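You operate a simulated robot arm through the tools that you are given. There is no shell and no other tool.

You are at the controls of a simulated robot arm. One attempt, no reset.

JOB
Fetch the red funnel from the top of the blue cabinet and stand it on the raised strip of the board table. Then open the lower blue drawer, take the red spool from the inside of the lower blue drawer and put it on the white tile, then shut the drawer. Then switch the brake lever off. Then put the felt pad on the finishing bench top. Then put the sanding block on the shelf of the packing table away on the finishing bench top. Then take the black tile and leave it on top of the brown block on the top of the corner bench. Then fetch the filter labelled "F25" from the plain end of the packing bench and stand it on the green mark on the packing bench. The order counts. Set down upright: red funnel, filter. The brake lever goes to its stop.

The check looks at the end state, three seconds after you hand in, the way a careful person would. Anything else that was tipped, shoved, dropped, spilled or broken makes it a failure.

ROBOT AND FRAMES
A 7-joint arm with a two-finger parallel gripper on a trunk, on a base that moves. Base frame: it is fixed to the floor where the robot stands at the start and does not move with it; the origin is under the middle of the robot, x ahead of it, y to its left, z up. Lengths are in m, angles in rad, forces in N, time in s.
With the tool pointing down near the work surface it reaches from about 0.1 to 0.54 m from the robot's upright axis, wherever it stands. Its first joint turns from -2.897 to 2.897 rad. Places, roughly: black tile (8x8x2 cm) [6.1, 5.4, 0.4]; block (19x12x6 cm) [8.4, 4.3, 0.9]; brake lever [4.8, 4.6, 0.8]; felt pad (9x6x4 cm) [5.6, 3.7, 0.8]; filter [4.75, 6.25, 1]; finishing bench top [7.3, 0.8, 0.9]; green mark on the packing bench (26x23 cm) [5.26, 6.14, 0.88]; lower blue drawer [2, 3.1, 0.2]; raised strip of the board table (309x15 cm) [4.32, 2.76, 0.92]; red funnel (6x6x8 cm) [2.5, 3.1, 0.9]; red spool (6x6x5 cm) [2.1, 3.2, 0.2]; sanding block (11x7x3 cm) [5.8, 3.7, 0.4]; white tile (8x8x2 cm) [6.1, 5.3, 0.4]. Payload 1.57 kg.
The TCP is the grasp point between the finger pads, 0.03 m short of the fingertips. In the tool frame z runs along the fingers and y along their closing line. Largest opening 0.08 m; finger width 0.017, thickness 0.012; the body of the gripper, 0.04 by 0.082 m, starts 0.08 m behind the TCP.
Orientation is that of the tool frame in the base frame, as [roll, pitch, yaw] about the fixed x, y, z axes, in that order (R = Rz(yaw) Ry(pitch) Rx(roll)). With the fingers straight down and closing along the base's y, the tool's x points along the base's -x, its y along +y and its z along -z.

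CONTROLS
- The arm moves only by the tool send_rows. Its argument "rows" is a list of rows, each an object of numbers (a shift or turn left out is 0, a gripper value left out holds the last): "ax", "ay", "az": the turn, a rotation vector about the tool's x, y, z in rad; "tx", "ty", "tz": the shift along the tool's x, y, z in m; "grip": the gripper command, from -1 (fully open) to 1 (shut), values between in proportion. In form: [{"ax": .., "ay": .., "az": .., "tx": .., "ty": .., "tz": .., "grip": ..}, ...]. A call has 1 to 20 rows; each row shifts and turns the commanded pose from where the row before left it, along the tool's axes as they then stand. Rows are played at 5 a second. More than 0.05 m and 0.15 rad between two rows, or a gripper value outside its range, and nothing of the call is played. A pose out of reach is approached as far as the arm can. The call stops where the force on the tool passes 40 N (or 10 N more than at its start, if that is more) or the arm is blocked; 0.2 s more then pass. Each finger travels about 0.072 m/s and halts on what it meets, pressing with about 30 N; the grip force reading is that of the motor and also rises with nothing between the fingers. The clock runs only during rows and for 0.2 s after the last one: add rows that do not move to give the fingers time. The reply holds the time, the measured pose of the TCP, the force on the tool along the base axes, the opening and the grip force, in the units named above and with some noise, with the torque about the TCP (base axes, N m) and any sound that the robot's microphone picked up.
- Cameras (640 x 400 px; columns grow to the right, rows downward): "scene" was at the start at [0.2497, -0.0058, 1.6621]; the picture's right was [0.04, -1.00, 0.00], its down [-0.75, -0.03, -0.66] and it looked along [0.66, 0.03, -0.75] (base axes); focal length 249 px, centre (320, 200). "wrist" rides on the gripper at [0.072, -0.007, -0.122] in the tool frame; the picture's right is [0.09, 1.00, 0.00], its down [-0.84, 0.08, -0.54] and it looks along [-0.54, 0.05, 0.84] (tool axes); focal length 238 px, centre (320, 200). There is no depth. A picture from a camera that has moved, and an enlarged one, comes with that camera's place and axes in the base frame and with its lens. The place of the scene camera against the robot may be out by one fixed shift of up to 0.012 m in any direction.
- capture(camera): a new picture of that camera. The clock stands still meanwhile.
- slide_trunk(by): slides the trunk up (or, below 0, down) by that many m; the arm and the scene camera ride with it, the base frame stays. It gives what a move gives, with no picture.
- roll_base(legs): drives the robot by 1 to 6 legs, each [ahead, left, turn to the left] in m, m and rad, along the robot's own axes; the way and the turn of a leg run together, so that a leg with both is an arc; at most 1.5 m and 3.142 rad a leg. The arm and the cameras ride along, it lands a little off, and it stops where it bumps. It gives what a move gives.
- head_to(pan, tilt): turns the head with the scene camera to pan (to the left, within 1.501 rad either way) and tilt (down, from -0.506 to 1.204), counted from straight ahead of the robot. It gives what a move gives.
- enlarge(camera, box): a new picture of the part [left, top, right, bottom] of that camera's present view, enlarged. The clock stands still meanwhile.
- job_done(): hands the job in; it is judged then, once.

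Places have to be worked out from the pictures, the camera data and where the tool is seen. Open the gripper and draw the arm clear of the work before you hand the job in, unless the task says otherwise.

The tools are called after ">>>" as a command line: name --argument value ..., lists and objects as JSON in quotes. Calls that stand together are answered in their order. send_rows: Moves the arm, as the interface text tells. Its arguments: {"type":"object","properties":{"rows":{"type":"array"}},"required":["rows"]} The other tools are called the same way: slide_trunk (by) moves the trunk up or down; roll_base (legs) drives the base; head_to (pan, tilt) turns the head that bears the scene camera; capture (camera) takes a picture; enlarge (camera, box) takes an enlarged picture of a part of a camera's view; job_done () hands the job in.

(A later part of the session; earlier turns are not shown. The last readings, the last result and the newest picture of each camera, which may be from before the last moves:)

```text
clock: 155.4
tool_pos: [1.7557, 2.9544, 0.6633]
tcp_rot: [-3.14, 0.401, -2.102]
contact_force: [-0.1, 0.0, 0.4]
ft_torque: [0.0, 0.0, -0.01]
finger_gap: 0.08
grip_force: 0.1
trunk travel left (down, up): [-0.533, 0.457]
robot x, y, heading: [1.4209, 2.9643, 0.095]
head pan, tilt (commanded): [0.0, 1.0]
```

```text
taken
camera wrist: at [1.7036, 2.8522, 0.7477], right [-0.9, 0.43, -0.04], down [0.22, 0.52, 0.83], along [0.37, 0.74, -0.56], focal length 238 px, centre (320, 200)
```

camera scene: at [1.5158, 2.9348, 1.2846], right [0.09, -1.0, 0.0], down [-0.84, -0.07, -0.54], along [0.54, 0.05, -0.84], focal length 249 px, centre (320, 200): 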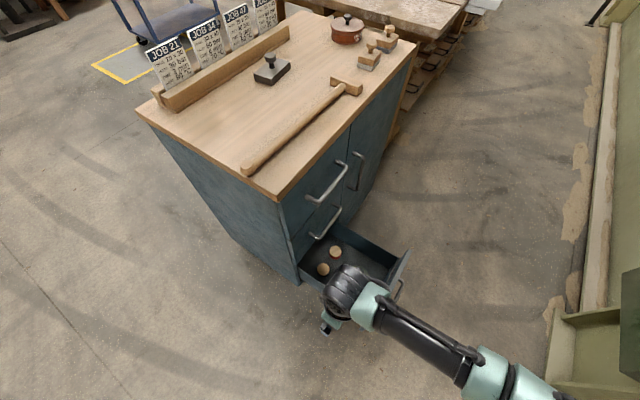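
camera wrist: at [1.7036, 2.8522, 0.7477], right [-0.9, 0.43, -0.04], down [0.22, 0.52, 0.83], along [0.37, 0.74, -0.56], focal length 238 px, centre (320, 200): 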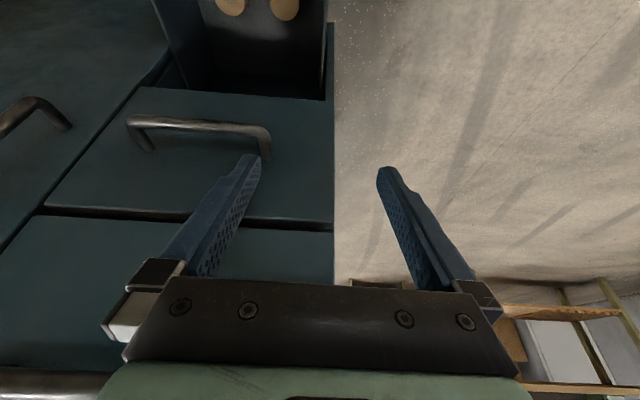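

The spool again projects to about (1.949, 2.915). I move the tool back from the cabinet 7.6 cm and right 19 cm, so that a straight slide along the leaned tool axis leads to the spool, then lower the trunk.

>>> send_rows --rows '[{"tx": 0.035, "tz": -0.0149}, {"tx": 0.035, "tz": -0.0149}, {"ty": -0.038}, {"ty": -0.038}, {"ty": -0.038}, {"ty": -0.038}, {"ty": -0.037}, {}]'

>>> slide_trunk --by -0.15

>>> capture --camera "wrist"

>>> capture --camera "scene"

```text
clock: 157.2
tool_pos: [1.8795, 2.7925, 0.6651]
tcp_rot: [3.14, 0.399, -2.099]
contact_force: [-0.4, -0.2, 0.0]
ft_torque: [0.0, 0.01, 0.0]
finger_gap: 0.08
grip_force: 0.0
trunk travel left (down, up): [-0.533, 0.457]
robot x, y, heading: [1.4246, 2.9653, 0.09]
head pan, tilt (commanded): [0.0, 1.0]
```

```text
clock: 159.0
tool_pos: [1.8806, 2.7915, 0.5153]
tcp_rot: [3.14, 0.401, -2.1]
contact_force: [-0.1, 0.0, -0.7]
ft_torque: [-0.02, -0.02, 0.03]
finger_gap: 0.0797
grip_force: 0.0
trunk travel left (down, up): [-0.383, 0.607]
robot x, y, heading: [1.4246, 2.9639, 0.089]
head pan, tilt (commanded): [0.0, 1.0]
```

```text
taken
camera wrist: at [1.8289, 2.6904, 0.599], right [-0.9, 0.43, -0.03], down [0.22, 0.52, 0.83], along [0.37, 0.74, -0.56], focal length 238 px, centre (320, 200)
```

wrist: 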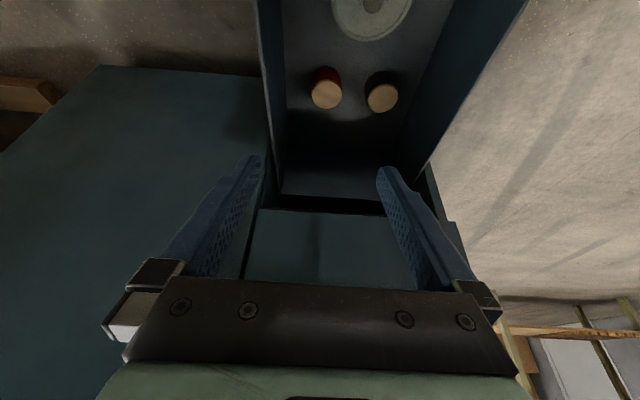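

```text
taken
camera scene: at [1.6633, 2.9764, 1.1347], right [0.09, -1.0, 0.0], down [-0.84, -0.08, -0.54], along [0.54, 0.05, -0.84], focal length 249 px, centre (320, 200)
```

scene: 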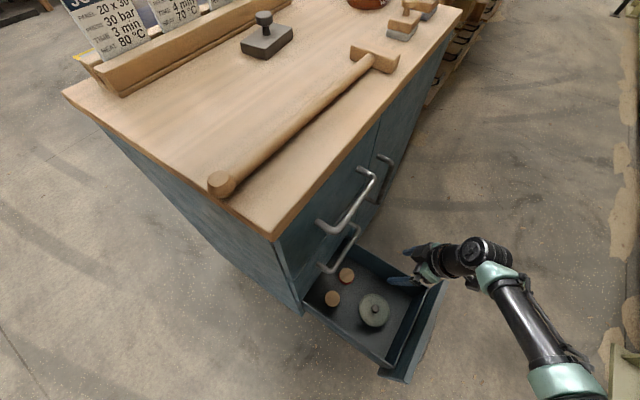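

The spool is at about (1.945, 2.916). I step down alternately: forward along the cabinet normal 5 cm, trunk down 0.15 m, keeping the hand away from the middle handle and from the drawer's front.

>>> send_rows --rows '[{"tx": -0.023, "tz": 0.0098, "ty": 0.003}, {"tx": -0.023, "tz": 0.0098, "ty": 0.003}, {}]'

>>> slide_trunk --by -0.15

>>> capture --camera "wrist"

>>> capture --camera "scene"

```text
clock: 159.8
tool_pos: [1.9021, 2.8374, 0.5154]
tcp_rot: [3.14, 0.4, -2.099]
contact_force: [0.2, 0.1, -0.2]
ft_torque: [0.03, 0.02, -0.02]
finger_gap: 0.0802
grip_force: 0.0
trunk travel left (down, up): [-0.383, 0.607]
robot x, y, heading: [1.4261, 2.9632, 0.091]
head pan, tilt (commanded): [0.0, 1.0]
```

```text
clock: 161.5
tool_pos: [1.9003, 2.8393, 0.3648]
tcp_rot: [3.139, 0.4, -2.098]
contact_force: [0.4, 0.1, -0.3]
ft_torque: [-0.03, 0.01, -0.02]
finger_gap: 0.0803
grip_force: 0.1
trunk travel left (down, up): [-0.233, 0.757]
robot x, y, heading: [1.4209, 2.9618, 0.094]
head pan, tilt (commanded): [0.0, 1.0]
```

```text
taken
camera wrist: at [1.8501, 2.7367, 0.4493], right [-0.9, 0.43, -0.03], down [0.22, 0.52, 0.83], along [0.37, 0.74, -0.56], focal length 238 px, centre (320, 200)
```

wrist: 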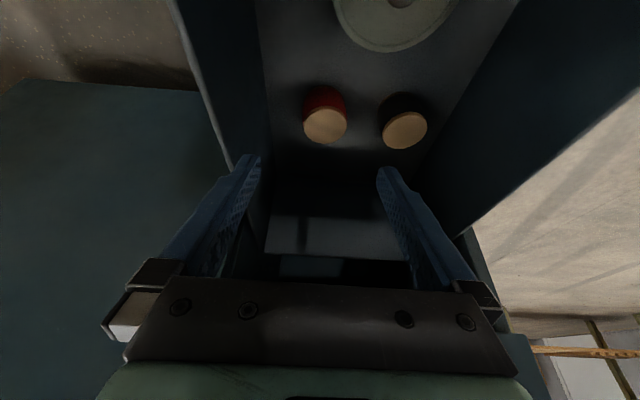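

```text
taken
camera scene: at [1.6633, 2.9764, 0.9847], right [0.09, -1.0, 0.0], down [-0.84, -0.08, -0.54], along [0.54, 0.05, -0.84], focal length 249 px, centre (320, 200)
```

scene: 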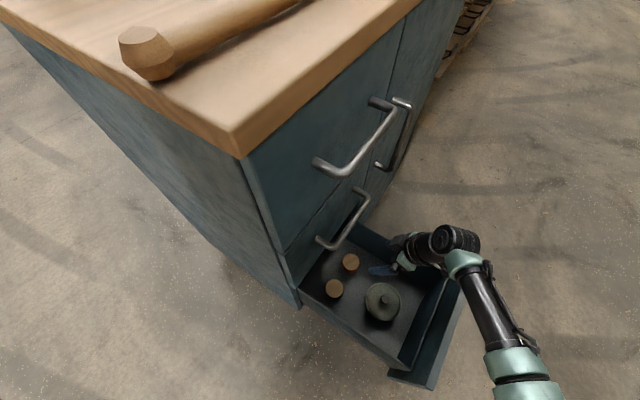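

The spool top projects to (1.943, 2.922), z≈0.185. I go forward 4.5 cm and lower the trunk 0.12 m further.

>>> send_rows --rows '[{"tx": -0.0207, "tz": 0.0088, "ty": 0.0015}, {"tx": -0.0207, "tz": 0.0088, "ty": 0.0015}, {}]'

>>> slide_trunk --by -0.12

>>> capture --camera "wrist"

>>> capture --camera "scene"

```text
clock: 162.3
tool_pos: [1.9213, 2.8791, 0.3656]
tcp_rot: [3.14, 0.399, -2.102]
contact_force: [0.7, 0.5, -0.2]
ft_torque: [0.0, 0.0, 0.0]
finger_gap: 0.0798
grip_force: 0.1
trunk travel left (down, up): [-0.233, 0.757]
robot x, y, heading: [1.4188, 2.9625, 0.096]
head pan, tilt (commanded): [0.0, 1.0]
```

```text
clock: 163.8
tool_pos: [1.9215, 2.879, 0.2445]
tcp_rot: [3.138, 0.398, -2.098]
contact_force: [-0.2, -1.2, 0.4]
ft_torque: [-0.02, -0.01, -0.01]
finger_gap: 0.0801
grip_force: 0.2
trunk travel left (down, up): [-0.113, 0.877]
robot x, y, heading: [1.4229, 2.9668, 0.097]
head pan, tilt (commanded): [0.0, 1.0]
```

```text
taken
camera wrist: at [1.8705, 2.7774, 0.3292], right [-0.9, 0.43, -0.03], down [0.22, 0.52, 0.83], along [0.37, 0.74, -0.56], focal length 238 px, centre (320, 200)
```

wrist: 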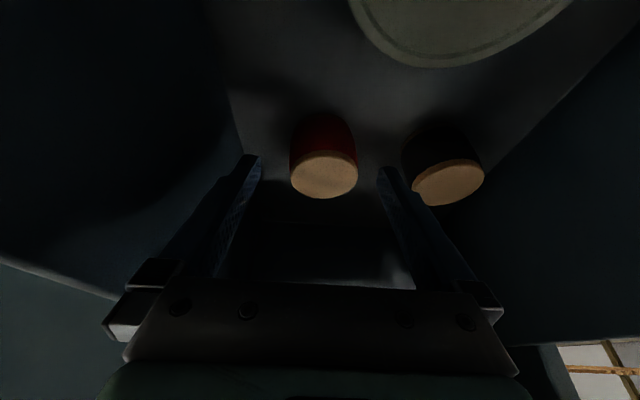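

```text
taken
camera scene: at [1.6633, 2.9764, 0.8647], right [0.09, -1.0, 0.0], down [-0.84, -0.08, -0.54], along [0.54, 0.05, -0.84], focal length 249 px, centre (320, 200)
```

scene: 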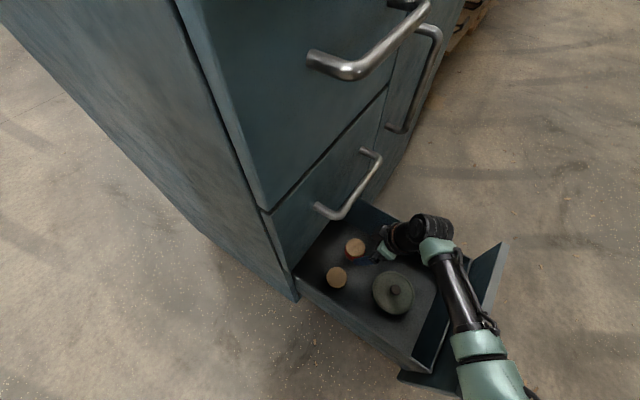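

Spool top is at about z 0.187, centred at (1.942, 2.924). I move forward 4.9 cm above it, shift 4 mm left, check, and then lower round it.

>>> send_rows --rows '[{"tx": -0.0225, "tz": 0.0095, "ty": 0.002}, {"tx": -0.0225, "tz": 0.0095, "ty": 0.002}, {}]'

>>> slide_trunk --by -0.03

>>> capture --camera "wrist"

```text
clock: 164.6
tool_pos: [1.9434, 2.9226, 0.2463]
tcp_rot: [3.139, 0.4, -2.099]
contact_force: [0.7, 0.4, 0.0]
ft_torque: [0.02, -0.02, -0.01]
finger_gap: 0.0799
grip_force: 0.1
trunk travel left (down, up): [-0.113, 0.877]
robot x, y, heading: [1.422, 2.9591, 0.092]
head pan, tilt (commanded): [0.0, 1.0]
```

```text
clock: 165.4
tool_pos: [1.942, 2.9224, 0.2171]
tcp_rot: [3.14, 0.399, -2.1]
contact_force: [0.3, -0.3, -0.7]
ft_torque: [-0.02, 0.02, 0.04]
finger_gap: 0.0801
grip_force: 0.1
trunk travel left (down, up): [-0.083, 0.907]
robot x, y, heading: [1.4248, 2.96, 0.088]
head pan, tilt (commanded): [0.0, 1.0]
```

```text
taken
camera wrist: at [1.8919, 2.8212, 0.301], right [-0.9, 0.43, -0.03], down [0.22, 0.52, 0.83], along [0.37, 0.74, -0.56], focal length 238 px, centre (320, 200)
```

wrist: 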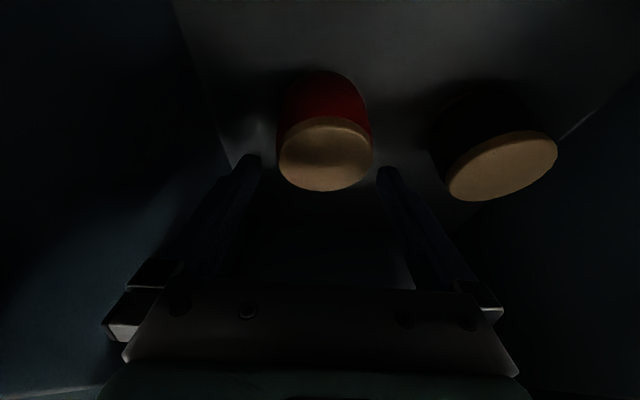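

The spool sits centred between the fingers. I lower the trunk 4.3 cm so the fingers reach round it, then look and close.

>>> slide_trunk --by -0.043

>>> capture --camera "wrist"

```text
clock: 166.0
tool_pos: [1.9454, 2.9243, 0.1899]
tcp_rot: [3.139, 0.415, -2.097]
contact_force: [-3.2, -2.3, 15.6]
ft_torque: [0.28, 0.57, 0.15]
finger_gap: 0.08
grip_force: 0.1
trunk travel left (down, up): [-0.049, 0.941]
robot x, y, heading: [1.4216, 2.9667, 0.089]
head pan, tilt (commanded): [0.0, 1.0]
stopped: the force on the tool passed its limit at 58 N (the readings are from after the stop); the commanded pose is now the measured one
```

```text
taken
camera wrist: at [1.8945, 2.8219, 0.2732], right [-0.9, 0.43, -0.04], down [0.21, 0.51, 0.83], along [0.38, 0.74, -0.55], focal length 238 px, centre (320, 200)
```

wrist: 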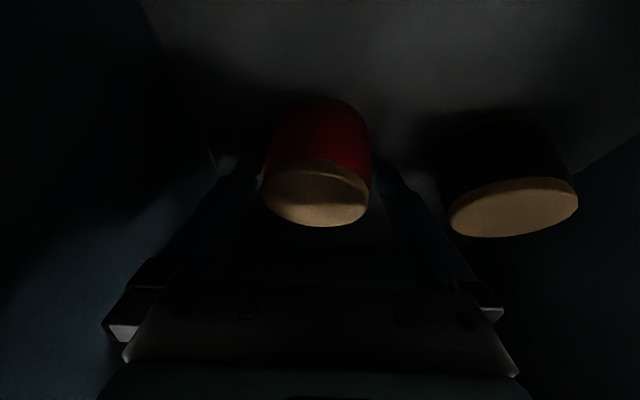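

Something touched (58 N peak) at TCP z 0.19, higher than I expected. I look with the scene camera before anything else.

>>> capture --camera "scene"

>>> enlarge --camera "scene" --box '[260, 160, 540, 340]'

>>> enlarge --camera "wrist" --box '[200, 80, 440, 240]'

```text
taken
camera scene: at [1.6625, 2.9766, 0.8], right [0.09, -1.0, 0.0], down [-0.84, -0.08, -0.54], along [0.54, 0.05, -0.84], focal length 249 px, centre (320, 200)
```

scene: 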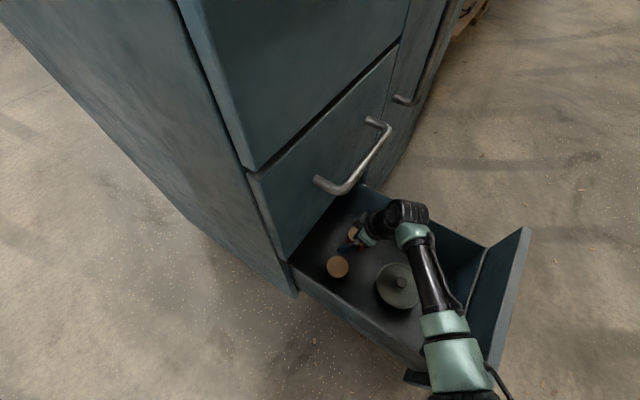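

```text
2.22 times, centred on (400, 250) of scene
camera zoom: at [1.6625, 2.9766, 0.8], right [0.09, -1.0, 0.0], down [-0.84, -0.08, -0.54], along [0.54, 0.05, -0.84], focal length 553 px, centre (142, 89)
```

zoom: 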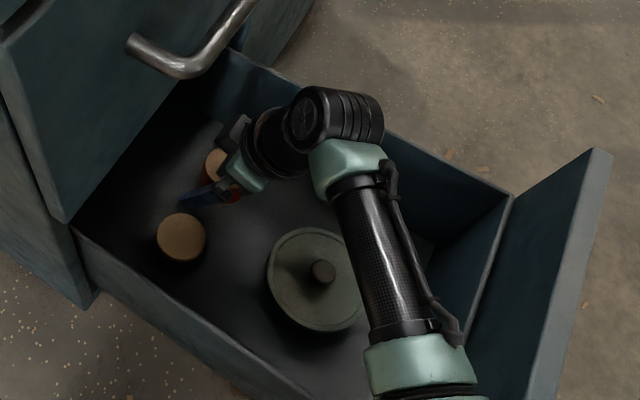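

```text
2.50 times, centred on (320, 160) of wrist
camera zoom: at [1.8945, 2.8219, 0.2732], right [-0.9, 0.43, -0.04], down [0.21, 0.51, 0.83], along [0.38, 0.74, -0.55], focal length 596 px, centre (320, 300)
```

zoom: 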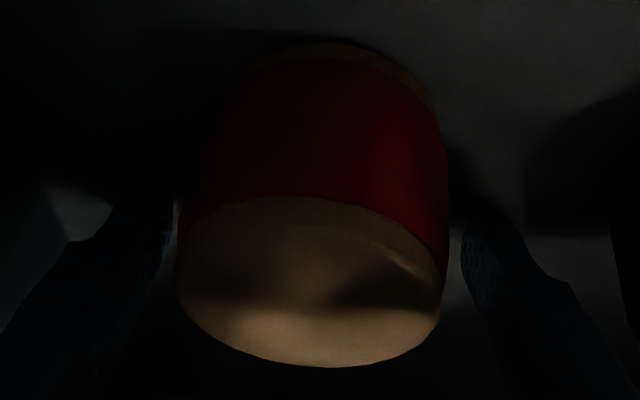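

The torque points to the tip of the left (−e1) finger touching the drawer floor, and the spool is between the fingers with about 3.5 cm engaged. I raise the trunk 4 mm and close.

>>> slide_trunk --by 0.004

>>> send_rows --rows '[{"ay": 0.0}, {"grip": 0.0}, {"grip": 1}, {}, {}, {}, {}]'

>>> capture --camera "wrist"

```text
clock: 166.6
tool_pos: [1.9444, 2.9259, 0.1914]
tcp_rot: [3.139, 0.408, -2.1]
contact_force: [0.2, 0.4, 0.3]
ft_torque: [-0.02, 0.02, -0.01]
finger_gap: 0.0802
grip_force: 0.2
trunk travel left (down, up): [-0.053, 0.937]
robot x, y, heading: [1.4214, 2.9644, 0.09]
head pan, tilt (commanded): [0.0, 1.0]
```

```text
clock: 168.2
tool_pos: [1.9455, 2.9255, 0.1937]
tcp_rot: [3.14, 0.411, -2.099]
contact_force: [0.8, 1.8, 0.1]
ft_torque: [0.0, -0.01, -0.01]
finger_gap: 0.0525
grip_force: 30.2
trunk travel left (down, up): [-0.053, 0.937]
robot x, y, heading: [1.4251, 2.9635, 0.084]
head pan, tilt (commanded): [0.0, 1.0]
```

```text
taken
camera wrist: at [1.8939, 2.8224, 0.2754], right [-0.9, 0.43, -0.03], down [0.21, 0.51, 0.83], along [0.37, 0.74, -0.55], focal length 238 px, centre (320, 200)
```

wrist: 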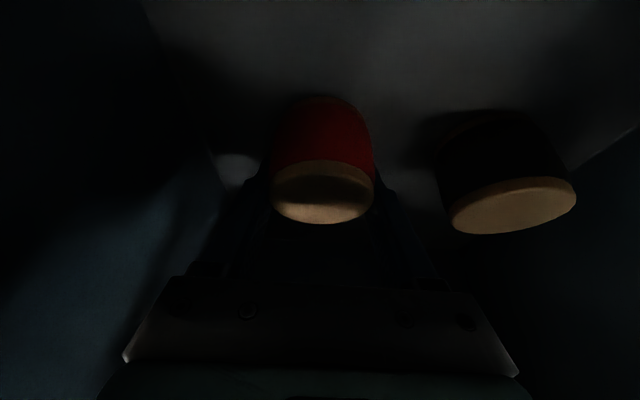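

The spool is gripped (gap 52 mm, 30 N). I lift it 5 cm with the trunk, then draw back from the cabinet 6 cm.

>>> slide_trunk --by 0.05

>>> send_rows --rows '[{"tx": 0.0276, "tz": -0.0117}, {"tx": 0.0276, "tz": -0.0117}, {}]'

>>> capture --camera "wrist"

>>> capture --camera "scene"

```text
clock: 169.1
tool_pos: [1.9451, 2.9238, 0.2423]
tcp_rot: [3.138, 0.414, -2.099]
contact_force: [0.1, -0.5, -1.2]
ft_torque: [0.03, -0.03, -0.01]
finger_gap: 0.0521
grip_force: 30.1
trunk travel left (down, up): [-0.103, 0.887]
robot x, y, heading: [1.4192, 2.9628, 0.088]
head pan, tilt (commanded): [0.0, 1.0]
```

```text
clock: 169.9
tool_pos: [1.9144, 2.8718, 0.2416]
tcp_rot: [3.141, 0.411, -2.097]
contact_force: [0.2, -0.7, -0.5]
ft_torque: [0.01, -0.04, -0.03]
finger_gap: 0.0525
grip_force: 29.6
trunk travel left (down, up): [-0.103, 0.887]
robot x, y, heading: [1.4261, 2.9602, 0.096]
head pan, tilt (commanded): [0.0, 1.0]
```

```text
taken
camera wrist: at [1.863, 2.7705, 0.324], right [-0.9, 0.43, -0.03], down [0.21, 0.51, 0.83], along [0.37, 0.74, -0.55], focal length 238 px, centre (320, 200)
```

wrist: 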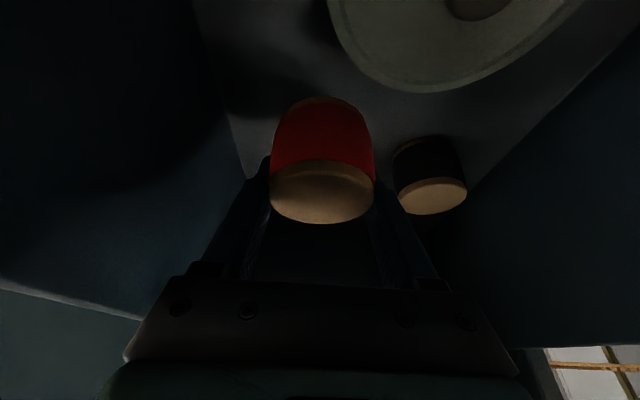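

```text
taken
camera scene: at [1.6632, 2.9765, 0.8539], right [0.09, -1.0, 0.0], down [-0.84, -0.08, -0.54], along [0.54, 0.05, -0.84], focal length 249 px, centre (320, 200)
```

scene: 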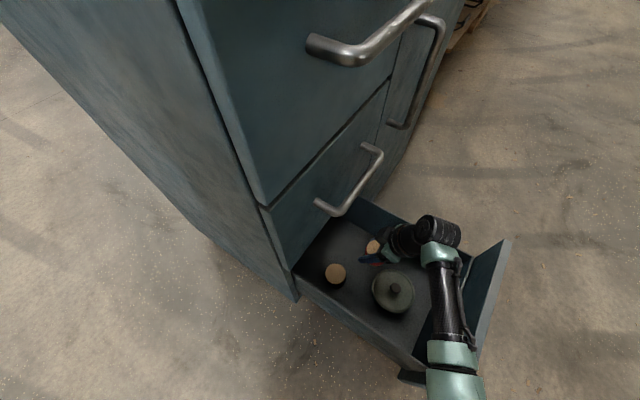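

The spool is out of its place. I raise 0.12 m, draw back another 6 cm to pass the middle handle with room, then raise well above the drawer.

>>> slide_trunk --by 0.1

>>> send_rows --rows '[{"tx": 0.0276, "tz": -0.0117}, {"tx": 0.0276, "tz": -0.0117}, {}]'

>>> slide_trunk --by 0.35

>>> capture --camera "scene"

>>> capture --camera "wrist"

```text
clock: 171.2
tool_pos: [1.9143, 2.8733, 0.3404]
tcp_rot: [3.138, 0.411, -2.1]
contact_force: [0.1, -0.5, -0.6]
ft_torque: [-0.02, 0.01, 0.01]
finger_gap: 0.0521
grip_force: 29.9
trunk travel left (down, up): [-0.203, 0.787]
robot x, y, heading: [1.4212, 2.9622, 0.094]
head pan, tilt (commanded): [0.0, 1.0]
```

```text
clock: 172.0
tool_pos: [1.885, 2.8209, 0.3413]
tcp_rot: [3.138, 0.411, -2.102]
contact_force: [-0.1, -0.2, -1.0]
ft_torque: [0.04, -0.03, -0.01]
finger_gap: 0.0521
grip_force: 30.0
trunk travel left (down, up): [-0.203, 0.787]
robot x, y, heading: [1.4246, 2.9606, 0.091]
head pan, tilt (commanded): [0.0, 1.0]
```

```text
clock: 175.4
tool_pos: [1.8857, 2.8208, 0.6904]
tcp_rot: [3.139, 0.412, -2.102]
contact_force: [-0.4, -0.1, -1.0]
ft_torque: [0.0, 0.0, -0.01]
finger_gap: 0.0522
grip_force: 29.9
trunk travel left (down, up): [-0.553, 0.437]
robot x, y, heading: [1.4233, 2.9663, 0.092]
head pan, tilt (commanded): [0.0, 1.0]
```

```text
taken
camera scene: at [1.6633, 2.9765, 1.3039], right [0.09, -1.0, 0.0], down [-0.84, -0.08, -0.54], along [0.54, 0.05, -0.84], focal length 249 px, centre (320, 200)
```

scene: 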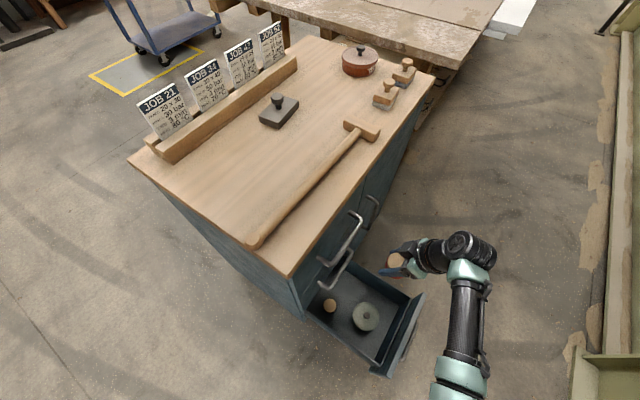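

```text
taken
camera wrist: at [1.8337, 2.7189, 0.7739], right [-0.9, 0.43, -0.03], down [0.21, 0.51, 0.83], along [0.37, 0.74, -0.55], focal length 238 px, centre (320, 200)
```

wrist: 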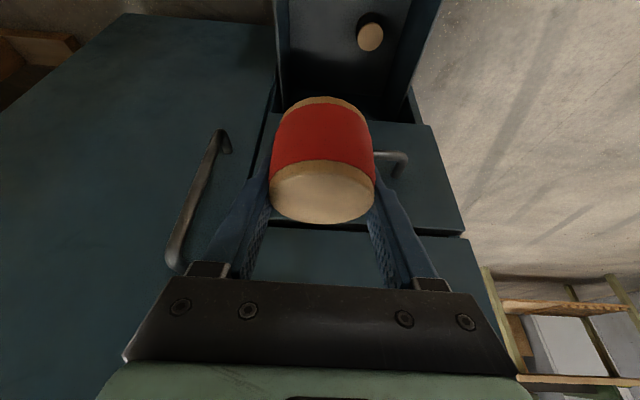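

The spool is held upright while the tool leans 0.41 rad; I'll keep that lean for placing. I raise the trunk for travel and drive to the aisle behind the board table.

>>> slide_trunk --by 0.4

>>> roll_base --legs '[[-0.3, 0, 0], [0, 0, 0.968], [1.4, 0, 0], [0.7, 0, 0], [0, 0, -1.575]]'

>>> head_to --pan 0.5 --tilt 0.5

>>> capture --camera "scene"

>>> capture --camera "wrist"

```text
clock: 179.3
tool_pos: [1.8848, 2.8218, 1.092]
tcp_rot: [3.138, 0.411, -2.098]
contact_force: [0.3, -0.1, -1.6]
ft_torque: [0.01, 0.01, 0.03]
finger_gap: 0.0525
grip_force: 29.9
trunk travel left (down, up): [-0.953, 0.037]
robot x, y, heading: [1.4259, 2.9608, 0.09]
head pan, tilt (commanded): [0.0, 1.0]
```

```text
clock: 197.7
tool_pos: [2.4118, 4.4097, 1.0931]
tcp_rot: [3.136, 0.412, -2.686]
contact_force: [0.7, 0.6, -0.8]
ft_torque: [0.0, -0.02, 0.01]
finger_gap: 0.0522
grip_force: 30.3
trunk travel left (down, up): [-0.953, 0.037]
robot x, y, heading: [2.1104, 4.7907, -0.5]
head pan, tilt (commanded): [0.0, 1.0]
```

```text
clock: 198.6
tool_pos: [2.4122, 4.4109, 1.0913]
tcp_rot: [3.14, 0.411, -2.686]
contact_force: [0.0, -0.5, -0.4]
ft_torque: [0.01, -0.01, 0.0]
finger_gap: 0.052
grip_force: 29.4
trunk travel left (down, up): [-0.953, 0.037]
robot x, y, heading: [2.1061, 4.7854, -0.496]
head pan, tilt (commanded): [0.499, 0.499]
```

```text
taken
camera scene: at [2.3482, 4.6947, 1.7449], right [0.0, -1.0, 0.0], down [-0.48, 0.0, -0.88], along [0.88, 0.0, -0.48], focal length 249 px, centre (320, 200)
```

scene: 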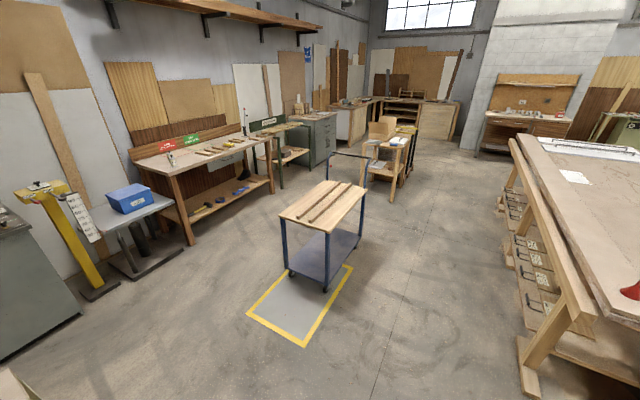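

```text
taken
camera wrist: at [2.3127, 4.3533, 1.1739], right [-0.52, 0.86, -0.03], down [0.46, 0.31, 0.83], along [0.72, 0.41, -0.55], focal length 238 px, centre (320, 200)
```

wrist: 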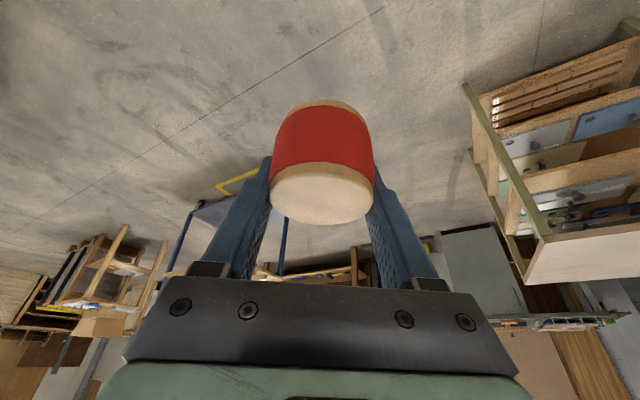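

The aisle ahead between cart and board table is clear. I drive 2.9 m along it, then turn left to face the back benches.

>>> roll_base --legs '[[1.5, 0, 0], [1.4, 0, 0], [0, 0, 1.56]]'

>>> head_to --pan 0.0 --tilt 0.55

>>> capture --camera "scene"

```text
clock: 216.3
tool_pos: [5.0323, 3.6913, 1.0917]
tcp_rot: [3.139, 0.411, -1.154]
contact_force: [-0.5, 0.6, -0.5]
ft_torque: [0.01, 0.0, 0.03]
finger_gap: 0.0522
grip_force: 30.1
trunk travel left (down, up): [-0.953, 0.037]
robot x, y, heading: [4.6447, 3.3986, 1.038]
head pan, tilt (commanded): [0.499, 0.499]
```

```text
clock: 217.2
tool_pos: [5.0334, 3.6922, 1.0921]
tcp_rot: [3.138, 0.412, -1.154]
contact_force: [-0.7, 0.9, -1.4]
ft_torque: [0.02, -0.01, 0.02]
finger_gap: 0.052
grip_force: 30.3
trunk travel left (down, up): [-0.953, 0.037]
robot x, y, heading: [4.646, 3.4011, 1.035]
head pan, tilt (commanded): [0.0, 0.55]
```

```text
taken
camera scene: at [4.7801, 3.6144, 1.7405], right [0.86, -0.51, 0.0], down [-0.27, -0.45, -0.85], along [0.43, 0.73, -0.52], focal length 249 px, centre (320, 200)
```

scene: 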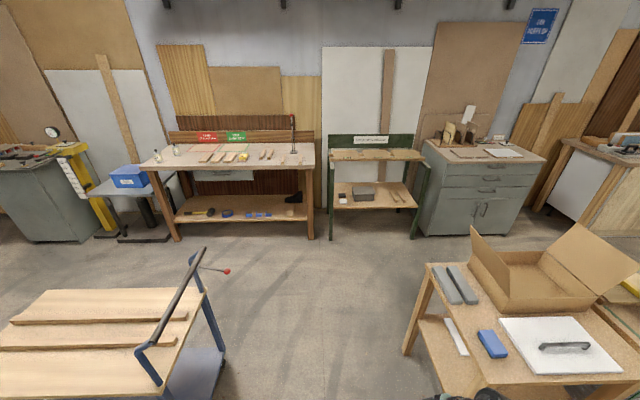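

Very clear view: the green-framed bench's shelf holds the tiles at its left, the packing table with the felt pad is to my right, the cart's lever to my left. I enlarge each.

>>> enlarge --camera "scene" --box '[310, 120, 450, 250]'

>>> enlarge --camera "scene" --box '[400, 220, 640, 400]'

>>> enlarge --camera "scene" --box '[130, 110, 330, 250]'

>>> enlarge --camera "scene" --box '[130, 230, 290, 400]'

```text
3.08 times, centred on (380, 185) of scene
camera zoom: at [4.7801, 3.6144, 1.7405], right [0.86, -0.51, 0.0], down [-0.27, -0.45, -0.85], along [0.43, 0.73, -0.52], focal length 766 px, centre (135, 246)
```

zoom: 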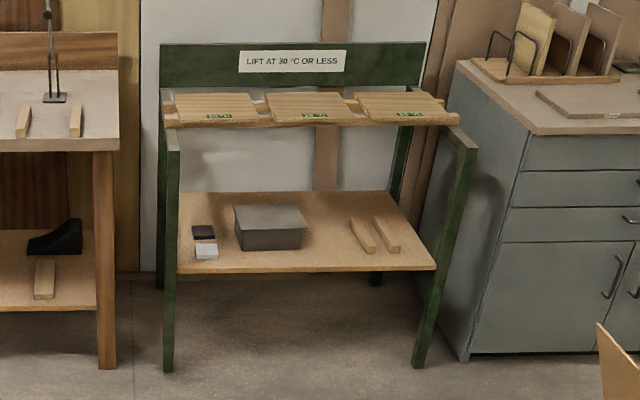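

```text
2.22 times, centred on (520, 310) of scene
camera zoom: at [4.7801, 3.6144, 1.7405], right [0.86, -0.51, 0.0], down [-0.27, -0.45, -0.85], along [0.43, 0.73, -0.52], focal length 553 px, centre (-124, -44)
```

zoom: 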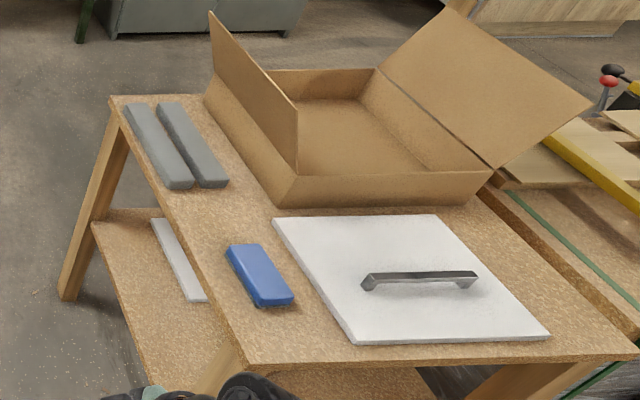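

```text
2.86 times, centred on (230, 180) of scene
camera zoom: at [4.7801, 3.6144, 1.7405], right [0.86, -0.51, 0.0], down [-0.27, -0.45, -0.85], along [0.43, 0.73, -0.52], focal length 711 px, centre (577, 257)
```

zoom: 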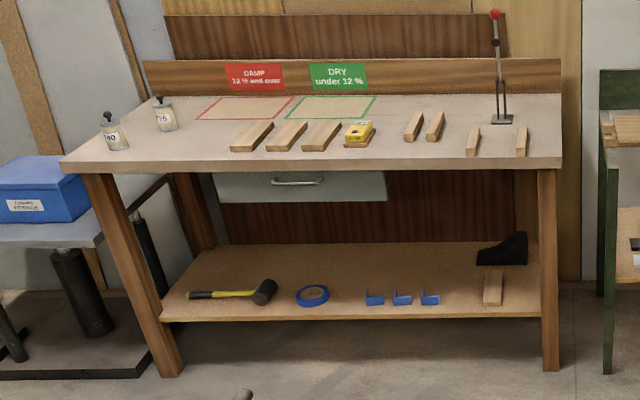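

```text
2.35 times, centred on (210, 315) of scene
camera zoom: at [4.7801, 3.6144, 1.7405], right [0.86, -0.51, 0.0], down [-0.27, -0.45, -0.85], along [0.43, 0.73, -0.52], focal length 586 px, centre (579, -71)
```

zoom: 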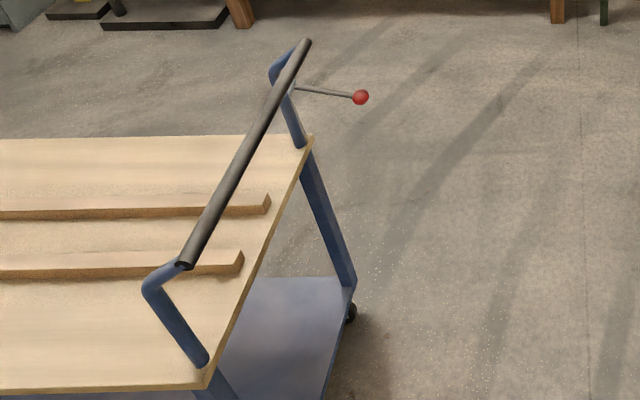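

White tile: about (6.06, 5.32), its shelf edge at e2≈7.51, black tile just behind it; the bench's upper slats begin further back, so the leaning tool can come in from above. I first turn the held spool about the vertical by -0.93 rad (so the lean points at the bench), then drive up the gap between cart and packing table.

>>> send_rows --rows '[{"ax": 0.0531, "az": 0.1218}, {"ax": 0.0531, "az": 0.1218}, {"ax": 0.0531, "az": 0.1218}, {"ax": 0.0531, "az": 0.1218}, {"ax": 0.0531, "az": 0.1218}, {"ax": 0.0531, "az": 0.1218}, {"ax": 0.0531, "az": 0.1218}, {}]'

>>> roll_base --legs '[[1.4, -0.05, 0.02], [0.25, -0.3, 0]]'

>>> head_to --pan 0.2 --tilt 0.9

>>> capture --camera "scene"

>>> capture --camera "wrist"

```text
clock: 219.1
tool_pos: [5.0312, 3.6909, 1.0902]
tcp_rot: [3.139, 0.408, -2.085]
contact_force: [-0.3, 0.8, 0.3]
ft_torque: [0.0, -0.01, 0.0]
finger_gap: 0.0519
grip_force: 29.6
trunk travel left (down, up): [-0.953, 0.037]
robot x, y, heading: [4.6458, 3.4001, 1.034]
head pan, tilt (commanded): [0.0, 0.55]
```

```text
clock: 228.1
tool_pos: [6.1273, 4.9771, 1.0909]
tcp_rot: [3.14, 0.409, -2.041]
contact_force: [0.6, -0.1, -0.7]
ft_torque: [0.0, -0.02, -0.04]
finger_gap: 0.052
grip_force: 29.6
trunk travel left (down, up): [-0.953, 0.037]
robot x, y, heading: [5.7517, 4.6666, 1.082]
head pan, tilt (commanded): [0.0, 0.55]
```

```text
clock: 228.9
tool_pos: [6.1254, 4.9774, 1.0922]
tcp_rot: [3.139, 0.409, -2.044]
contact_force: [0.3, -0.3, -0.8]
ft_torque: [0.02, -0.01, 0.03]
finger_gap: 0.0524
grip_force: 29.7
trunk travel left (down, up): [-0.953, 0.037]
robot x, y, heading: [5.7537, 4.6653, 1.078]
head pan, tilt (commanded): [0.201, 0.901]
```

```text
taken
camera scene: at [5.8573, 4.8828, 1.7112], right [0.96, -0.29, 0.0], down [-0.23, -0.75, -0.62], along [0.18, 0.6, -0.78], focal length 249 px, centre (320, 200)
```

scene: 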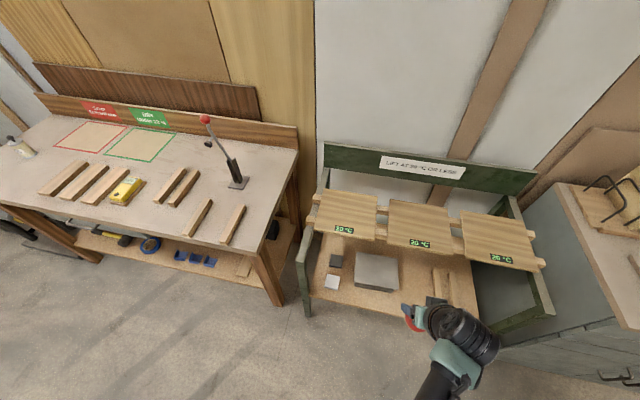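

```text
taken
camera wrist: at [6.0815, 4.8718, 1.174], right [-0.93, 0.38, -0.03], down [0.18, 0.53, 0.83], along [0.33, 0.76, -0.56], focal length 238 px, centre (320, 200)
```

wrist: 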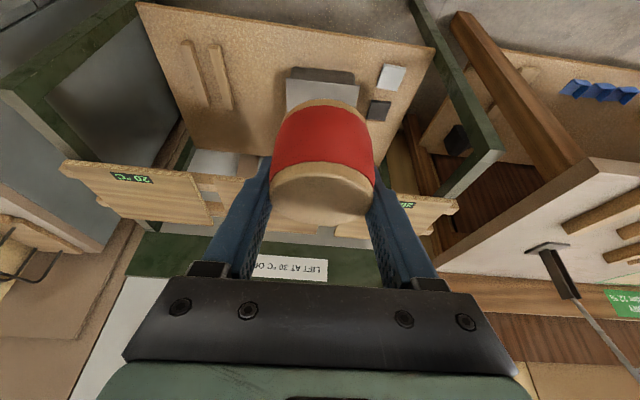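

White tile projects to (6.053, 5.326), agreeing with before; the boards' front edge is at e2≈7.66. I shift the tool left 0.22 m and back 0.1 m, then drive 0.27 m nearer the bench.

>>> send_rows --rows '[{"ty": 0.044}, {"ty": 0.044}, {"ty": 0.044}, {"ty": 0.044}, {"ty": 0.044}, {"tx": 0.0306, "tz": -0.0133}, {"tx": 0.0306, "tz": -0.0133}, {"tx": 0.0306, "tz": -0.0133}, {}]'

>>> roll_base --legs '[[0.26, 0.02, 0]]'

>>> head_to --pan 0.0 --tilt 1.0

>>> capture --camera "scene"

>>> capture --camera "wrist"

```text
clock: 230.9
tool_pos: [5.8867, 4.9855, 1.092]
tcp_rot: [3.141, 0.407, -2.042]
contact_force: [1.4, -0.2, -0.3]
ft_torque: [0.0, 0.03, 0.01]
finger_gap: 0.052
grip_force: 29.6
trunk travel left (down, up): [-0.953, 0.037]
robot x, y, heading: [5.7559, 4.6714, 1.083]
head pan, tilt (commanded): [0.201, 0.901]
```

```text
clock: 232.8
tool_pos: [5.9904, 5.2232, 1.0921]
tcp_rot: [3.139, 0.41, -2.043]
contact_force: [-0.6, 0.6, -1.4]
ft_torque: [0.01, 0.02, 0.0]
finger_gap: 0.0523
grip_force: 29.9
trunk travel left (down, up): [-0.953, 0.037]
robot x, y, heading: [5.8625, 4.91, 1.075]
head pan, tilt (commanded): [0.201, 0.901]
```

```text
clock: 233.5
tool_pos: [5.9915, 5.2249, 1.091]
tcp_rot: [3.14, 0.409, -2.043]
contact_force: [-0.6, 0.2, -0.3]
ft_torque: [-0.02, 0.01, -0.02]
finger_gap: 0.0523
grip_force: 29.7
trunk travel left (down, up): [-0.953, 0.037]
robot x, y, heading: [5.8604, 4.9083, 1.074]
head pan, tilt (commanded): [0.0, 1.0]
```

```text
taken
camera scene: at [5.9737, 5.1102, 1.7038], right [0.88, -0.47, 0.0], down [-0.4, -0.74, -0.54], along [0.26, 0.48, -0.84], focal length 249 px, centre (320, 200)
```

scene: 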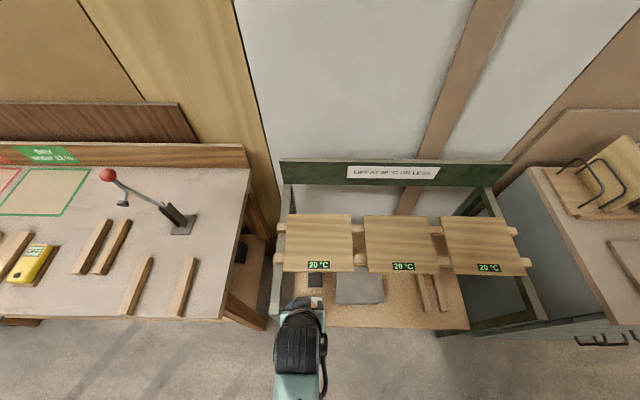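

```text
taken
camera wrist: at [5.9453, 5.1195, 1.1739], right [-0.93, 0.38, -0.03], down [0.18, 0.53, 0.83], along [0.33, 0.76, -0.56], focal length 238 px, centre (320, 200)
```

wrist: 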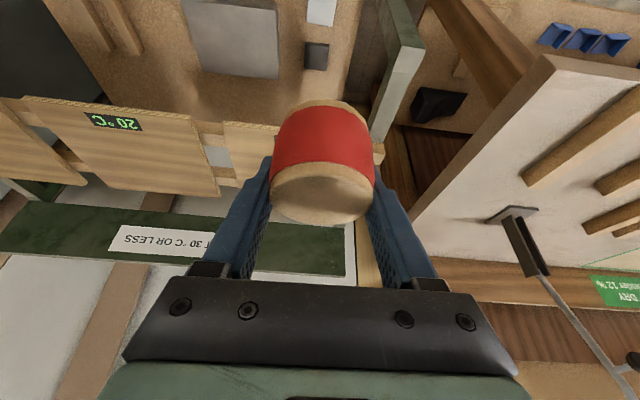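

TCP is at e2≈7.50, between the front legs' plane and the boards. White tile again at (6.057, 5.325). I lower the trunk 0.4 m and look again.

>>> slide_trunk --by -0.4

>>> capture --camera "scene"

>>> capture --camera "wrist"

```text
clock: 237.3
tool_pos: [5.99, 5.2243, 0.6914]
tcp_rot: [3.14, 0.409, -2.042]
contact_force: [-0.3, 0.7, -0.9]
ft_torque: [0.01, 0.0, 0.02]
finger_gap: 0.0521
grip_force: 29.5
trunk travel left (down, up): [-0.553, 0.437]
robot x, y, heading: [5.8596, 4.9072, 1.08]
head pan, tilt (commanded): [0.0, 1.0]
```

```text
taken
camera scene: at [5.9735, 5.1095, 1.304], right [0.88, -0.47, 0.0], down [-0.4, -0.74, -0.54], along [0.26, 0.48, -0.84], focal length 249 px, centre (320, 200)
```

scene: 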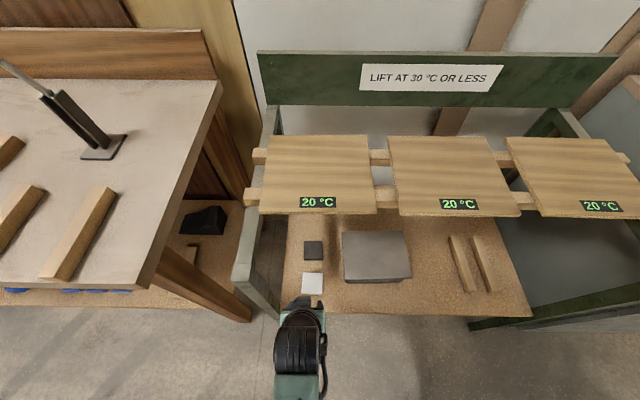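

```text
taken
camera wrist: at [5.9451, 5.1191, 0.7741], right [-0.93, 0.38, -0.03], down [0.18, 0.53, 0.83], along [0.33, 0.76, -0.56], focal length 238 px, centre (320, 200)
```

wrist: 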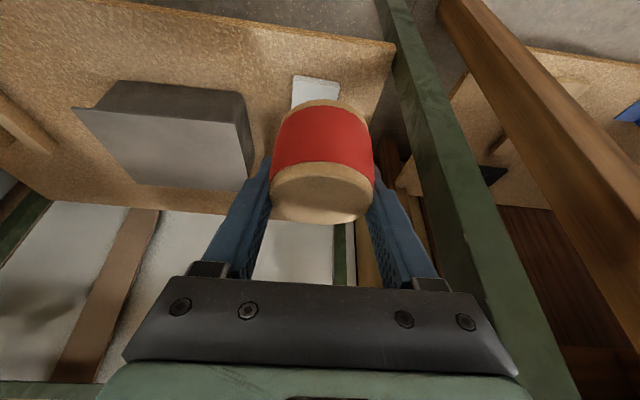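

The white tile's far part is visible past the spool. I lower another 0.16 m to about 7 cm above it and check.

>>> slide_trunk --by -0.16

>>> capture --camera "wrist"

>>> capture --camera "scene"

```text
clock: 239.1
tool_pos: [5.9905, 5.2228, 0.5321]
tcp_rot: [3.14, 0.408, -2.042]
contact_force: [1.1, -0.7, -1.3]
ft_torque: [0.01, 0.02, 0.01]
finger_gap: 0.0521
grip_force: 29.9
trunk travel left (down, up): [-0.393, 0.597]
robot x, y, heading: [5.8612, 4.9071, 1.075]
head pan, tilt (commanded): [0.0, 1.0]
```

```text
taken
camera wrist: at [5.9451, 5.1191, 0.6141], right [-0.93, 0.38, -0.03], down [0.18, 0.53, 0.83], along [0.33, 0.76, -0.56], focal length 238 px, centre (320, 200)
```

wrist: 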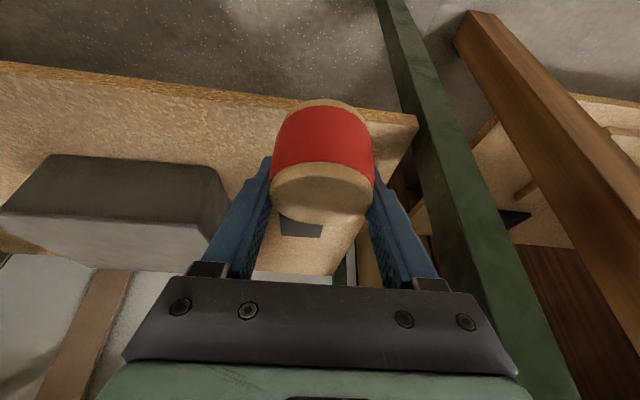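

```text
taken
camera scene: at [5.9735, 5.1095, 1.144], right [0.88, -0.47, 0.0], down [-0.4, -0.74, -0.54], along [0.26, 0.48, -0.84], focal length 249 px, centre (320, 200)
```

scene: 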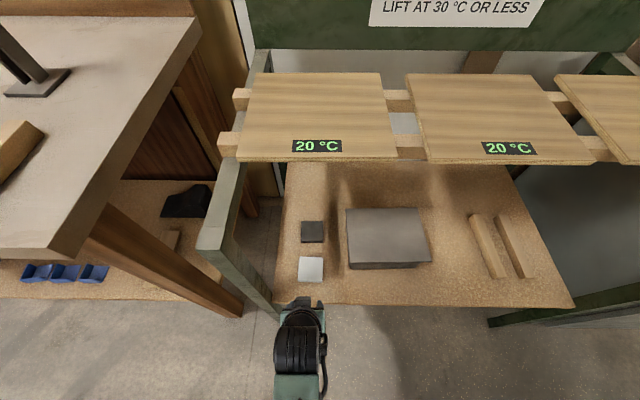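

The tile's centre comes out at (6.052, 5.325) from both cameras. I move the spool forward 0.119 m over it (spool bottom about 7 cm above), then check.

>>> send_rows --rows '[{"tx": -0.0273, "tz": 0.0118, "ty": -0.0026}, {"tx": -0.0273, "tz": 0.0118, "ty": -0.0026}, {"tx": -0.0273, "tz": 0.0118, "ty": -0.0026}, {"tx": -0.0273, "tz": 0.0119, "ty": -0.0026}, {}]'

>>> slide_trunk --by -0.04

>>> capture --camera "scene"

>>> capture --camera "wrist"

```text
clock: 240.3
tool_pos: [6.0546, 5.3249, 0.5297]
tcp_rot: [3.139, 0.407, -2.041]
contact_force: [-1.0, 0.2, -0.4]
ft_torque: [0.0, -0.02, 0.01]
finger_gap: 0.0521
grip_force: 30.1
trunk travel left (down, up): [-0.393, 0.597]
robot x, y, heading: [5.8588, 4.9058, 1.076]
head pan, tilt (commanded): [0.0, 1.0]
```

```text
clock: 241.2
tool_pos: [6.0536, 5.3252, 0.4896]
tcp_rot: [3.139, 0.409, -2.042]
contact_force: [-0.3, -0.3, -1.3]
ft_torque: [0.04, 0.02, 0.01]
finger_gap: 0.0522
grip_force: 29.8
trunk travel left (down, up): [-0.353, 0.637]
robot x, y, heading: [5.8614, 4.9082, 1.078]
head pan, tilt (commanded): [0.0, 1.0]
```

```text
taken
camera scene: at [5.9734, 5.1094, 1.1039], right [0.88, -0.47, 0.0], down [-0.4, -0.74, -0.54], along [0.26, 0.48, -0.84], focal length 249 px, centre (320, 200)
```

scene: 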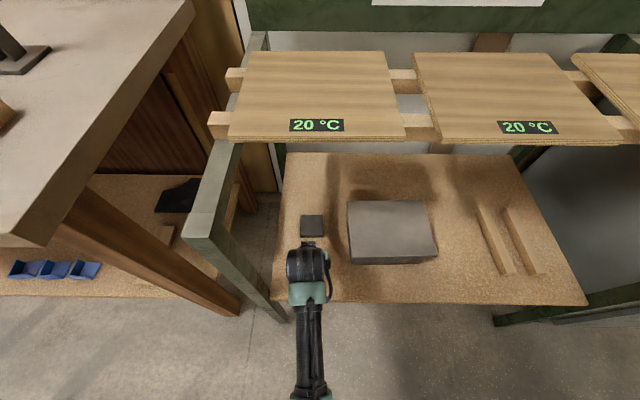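

```text
taken
camera wrist: at [6.0084, 5.2203, 0.5727], right [-0.93, 0.38, -0.03], down [0.18, 0.53, 0.83], along [0.33, 0.76, -0.56], focal length 238 px, centre (320, 200)
```

wrist: 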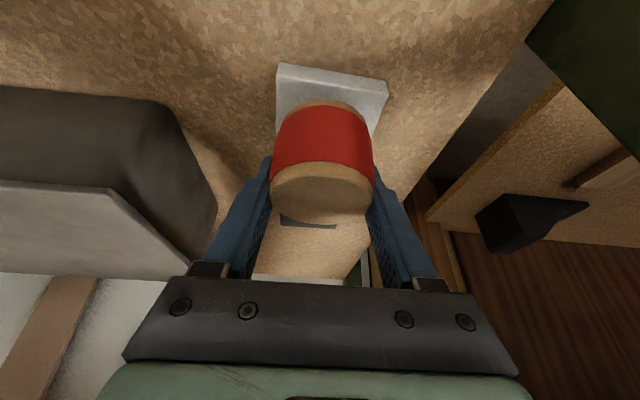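

The tile's front edge shows under the spool. I enlarge to judge the centring.

>>> enlarge --camera "wrist" --box '[240, 40, 420, 160]'

>>> enlarge --camera "scene" --box '[250, 200, 400, 310]'

```text
3.33 times, centred on (330, 100) of wrist
camera zoom: at [6.0084, 5.2203, 0.5727], right [-0.93, 0.38, -0.03], down [0.18, 0.53, 0.83], along [0.33, 0.76, -0.56], focal length 794 px, centre (287, 533)
```

zoom: 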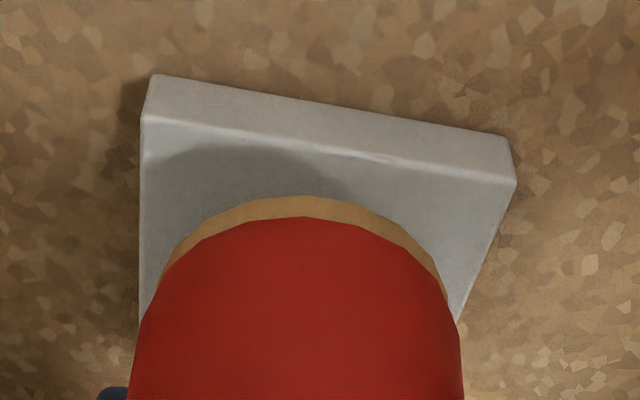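

```text
3.64 times, centred on (325, 255) of scene
camera zoom: at [5.9734, 5.1094, 1.1039], right [0.88, -0.47, 0.0], down [-0.4, -0.74, -0.54], along [0.26, 0.48, -0.84], focal length 905 px, centre (302, 0)
```

zoom: 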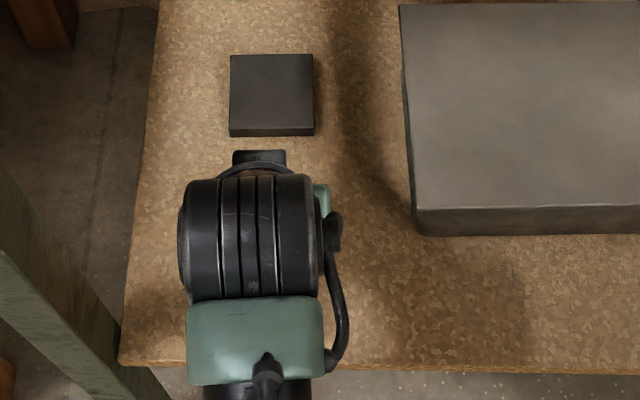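

From the tile's front corners its centre is (6.060, 5.339), while the spool's axis is at about (6.050, 5.316). I move forward 2.3 cm and lower 2 cm, then look again.

>>> send_rows --rows '[{"tx": -0.0211, "tz": 0.0092, "ty": 0.001}, {}]'

>>> slide_trunk --by -0.02

>>> enlarge --camera "wrist" --box '[240, 40, 420, 160]'

```text
clock: 241.8
tool_pos: [6.0627, 5.3471, 0.4921]
tcp_rot: [3.139, 0.409, -2.042]
contact_force: [0.9, -0.5, -0.4]
ft_torque: [-0.01, -0.03, -0.02]
finger_gap: 0.0519
grip_force: 30.0
trunk travel left (down, up): [-0.353, 0.637]
robot x, y, heading: [5.8564, 4.9057, 1.079]
head pan, tilt (commanded): [0.0, 1.0]
```

```text
clock: 242.4
tool_pos: [6.0636, 5.3473, 0.4711]
tcp_rot: [3.141, 0.408, -2.042]
contact_force: [-0.4, -0.2, -0.9]
ft_torque: [0.01, 0.01, 0.01]
finger_gap: 0.0522
grip_force: 30.0
trunk travel left (down, up): [-0.333, 0.657]
robot x, y, heading: [5.8586, 4.9098, 1.077]
head pan, tilt (commanded): [0.0, 1.0]
```

```text
3.33 times, centred on (330, 100) of wrist
camera zoom: at [6.0178, 5.2423, 0.5535], right [-0.93, 0.38, -0.03], down [0.18, 0.53, 0.83], along [0.33, 0.76, -0.56], focal length 794 px, centre (287, 533)
```

zoom: 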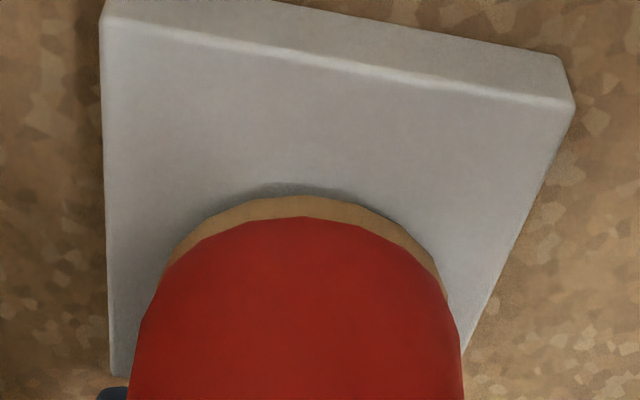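

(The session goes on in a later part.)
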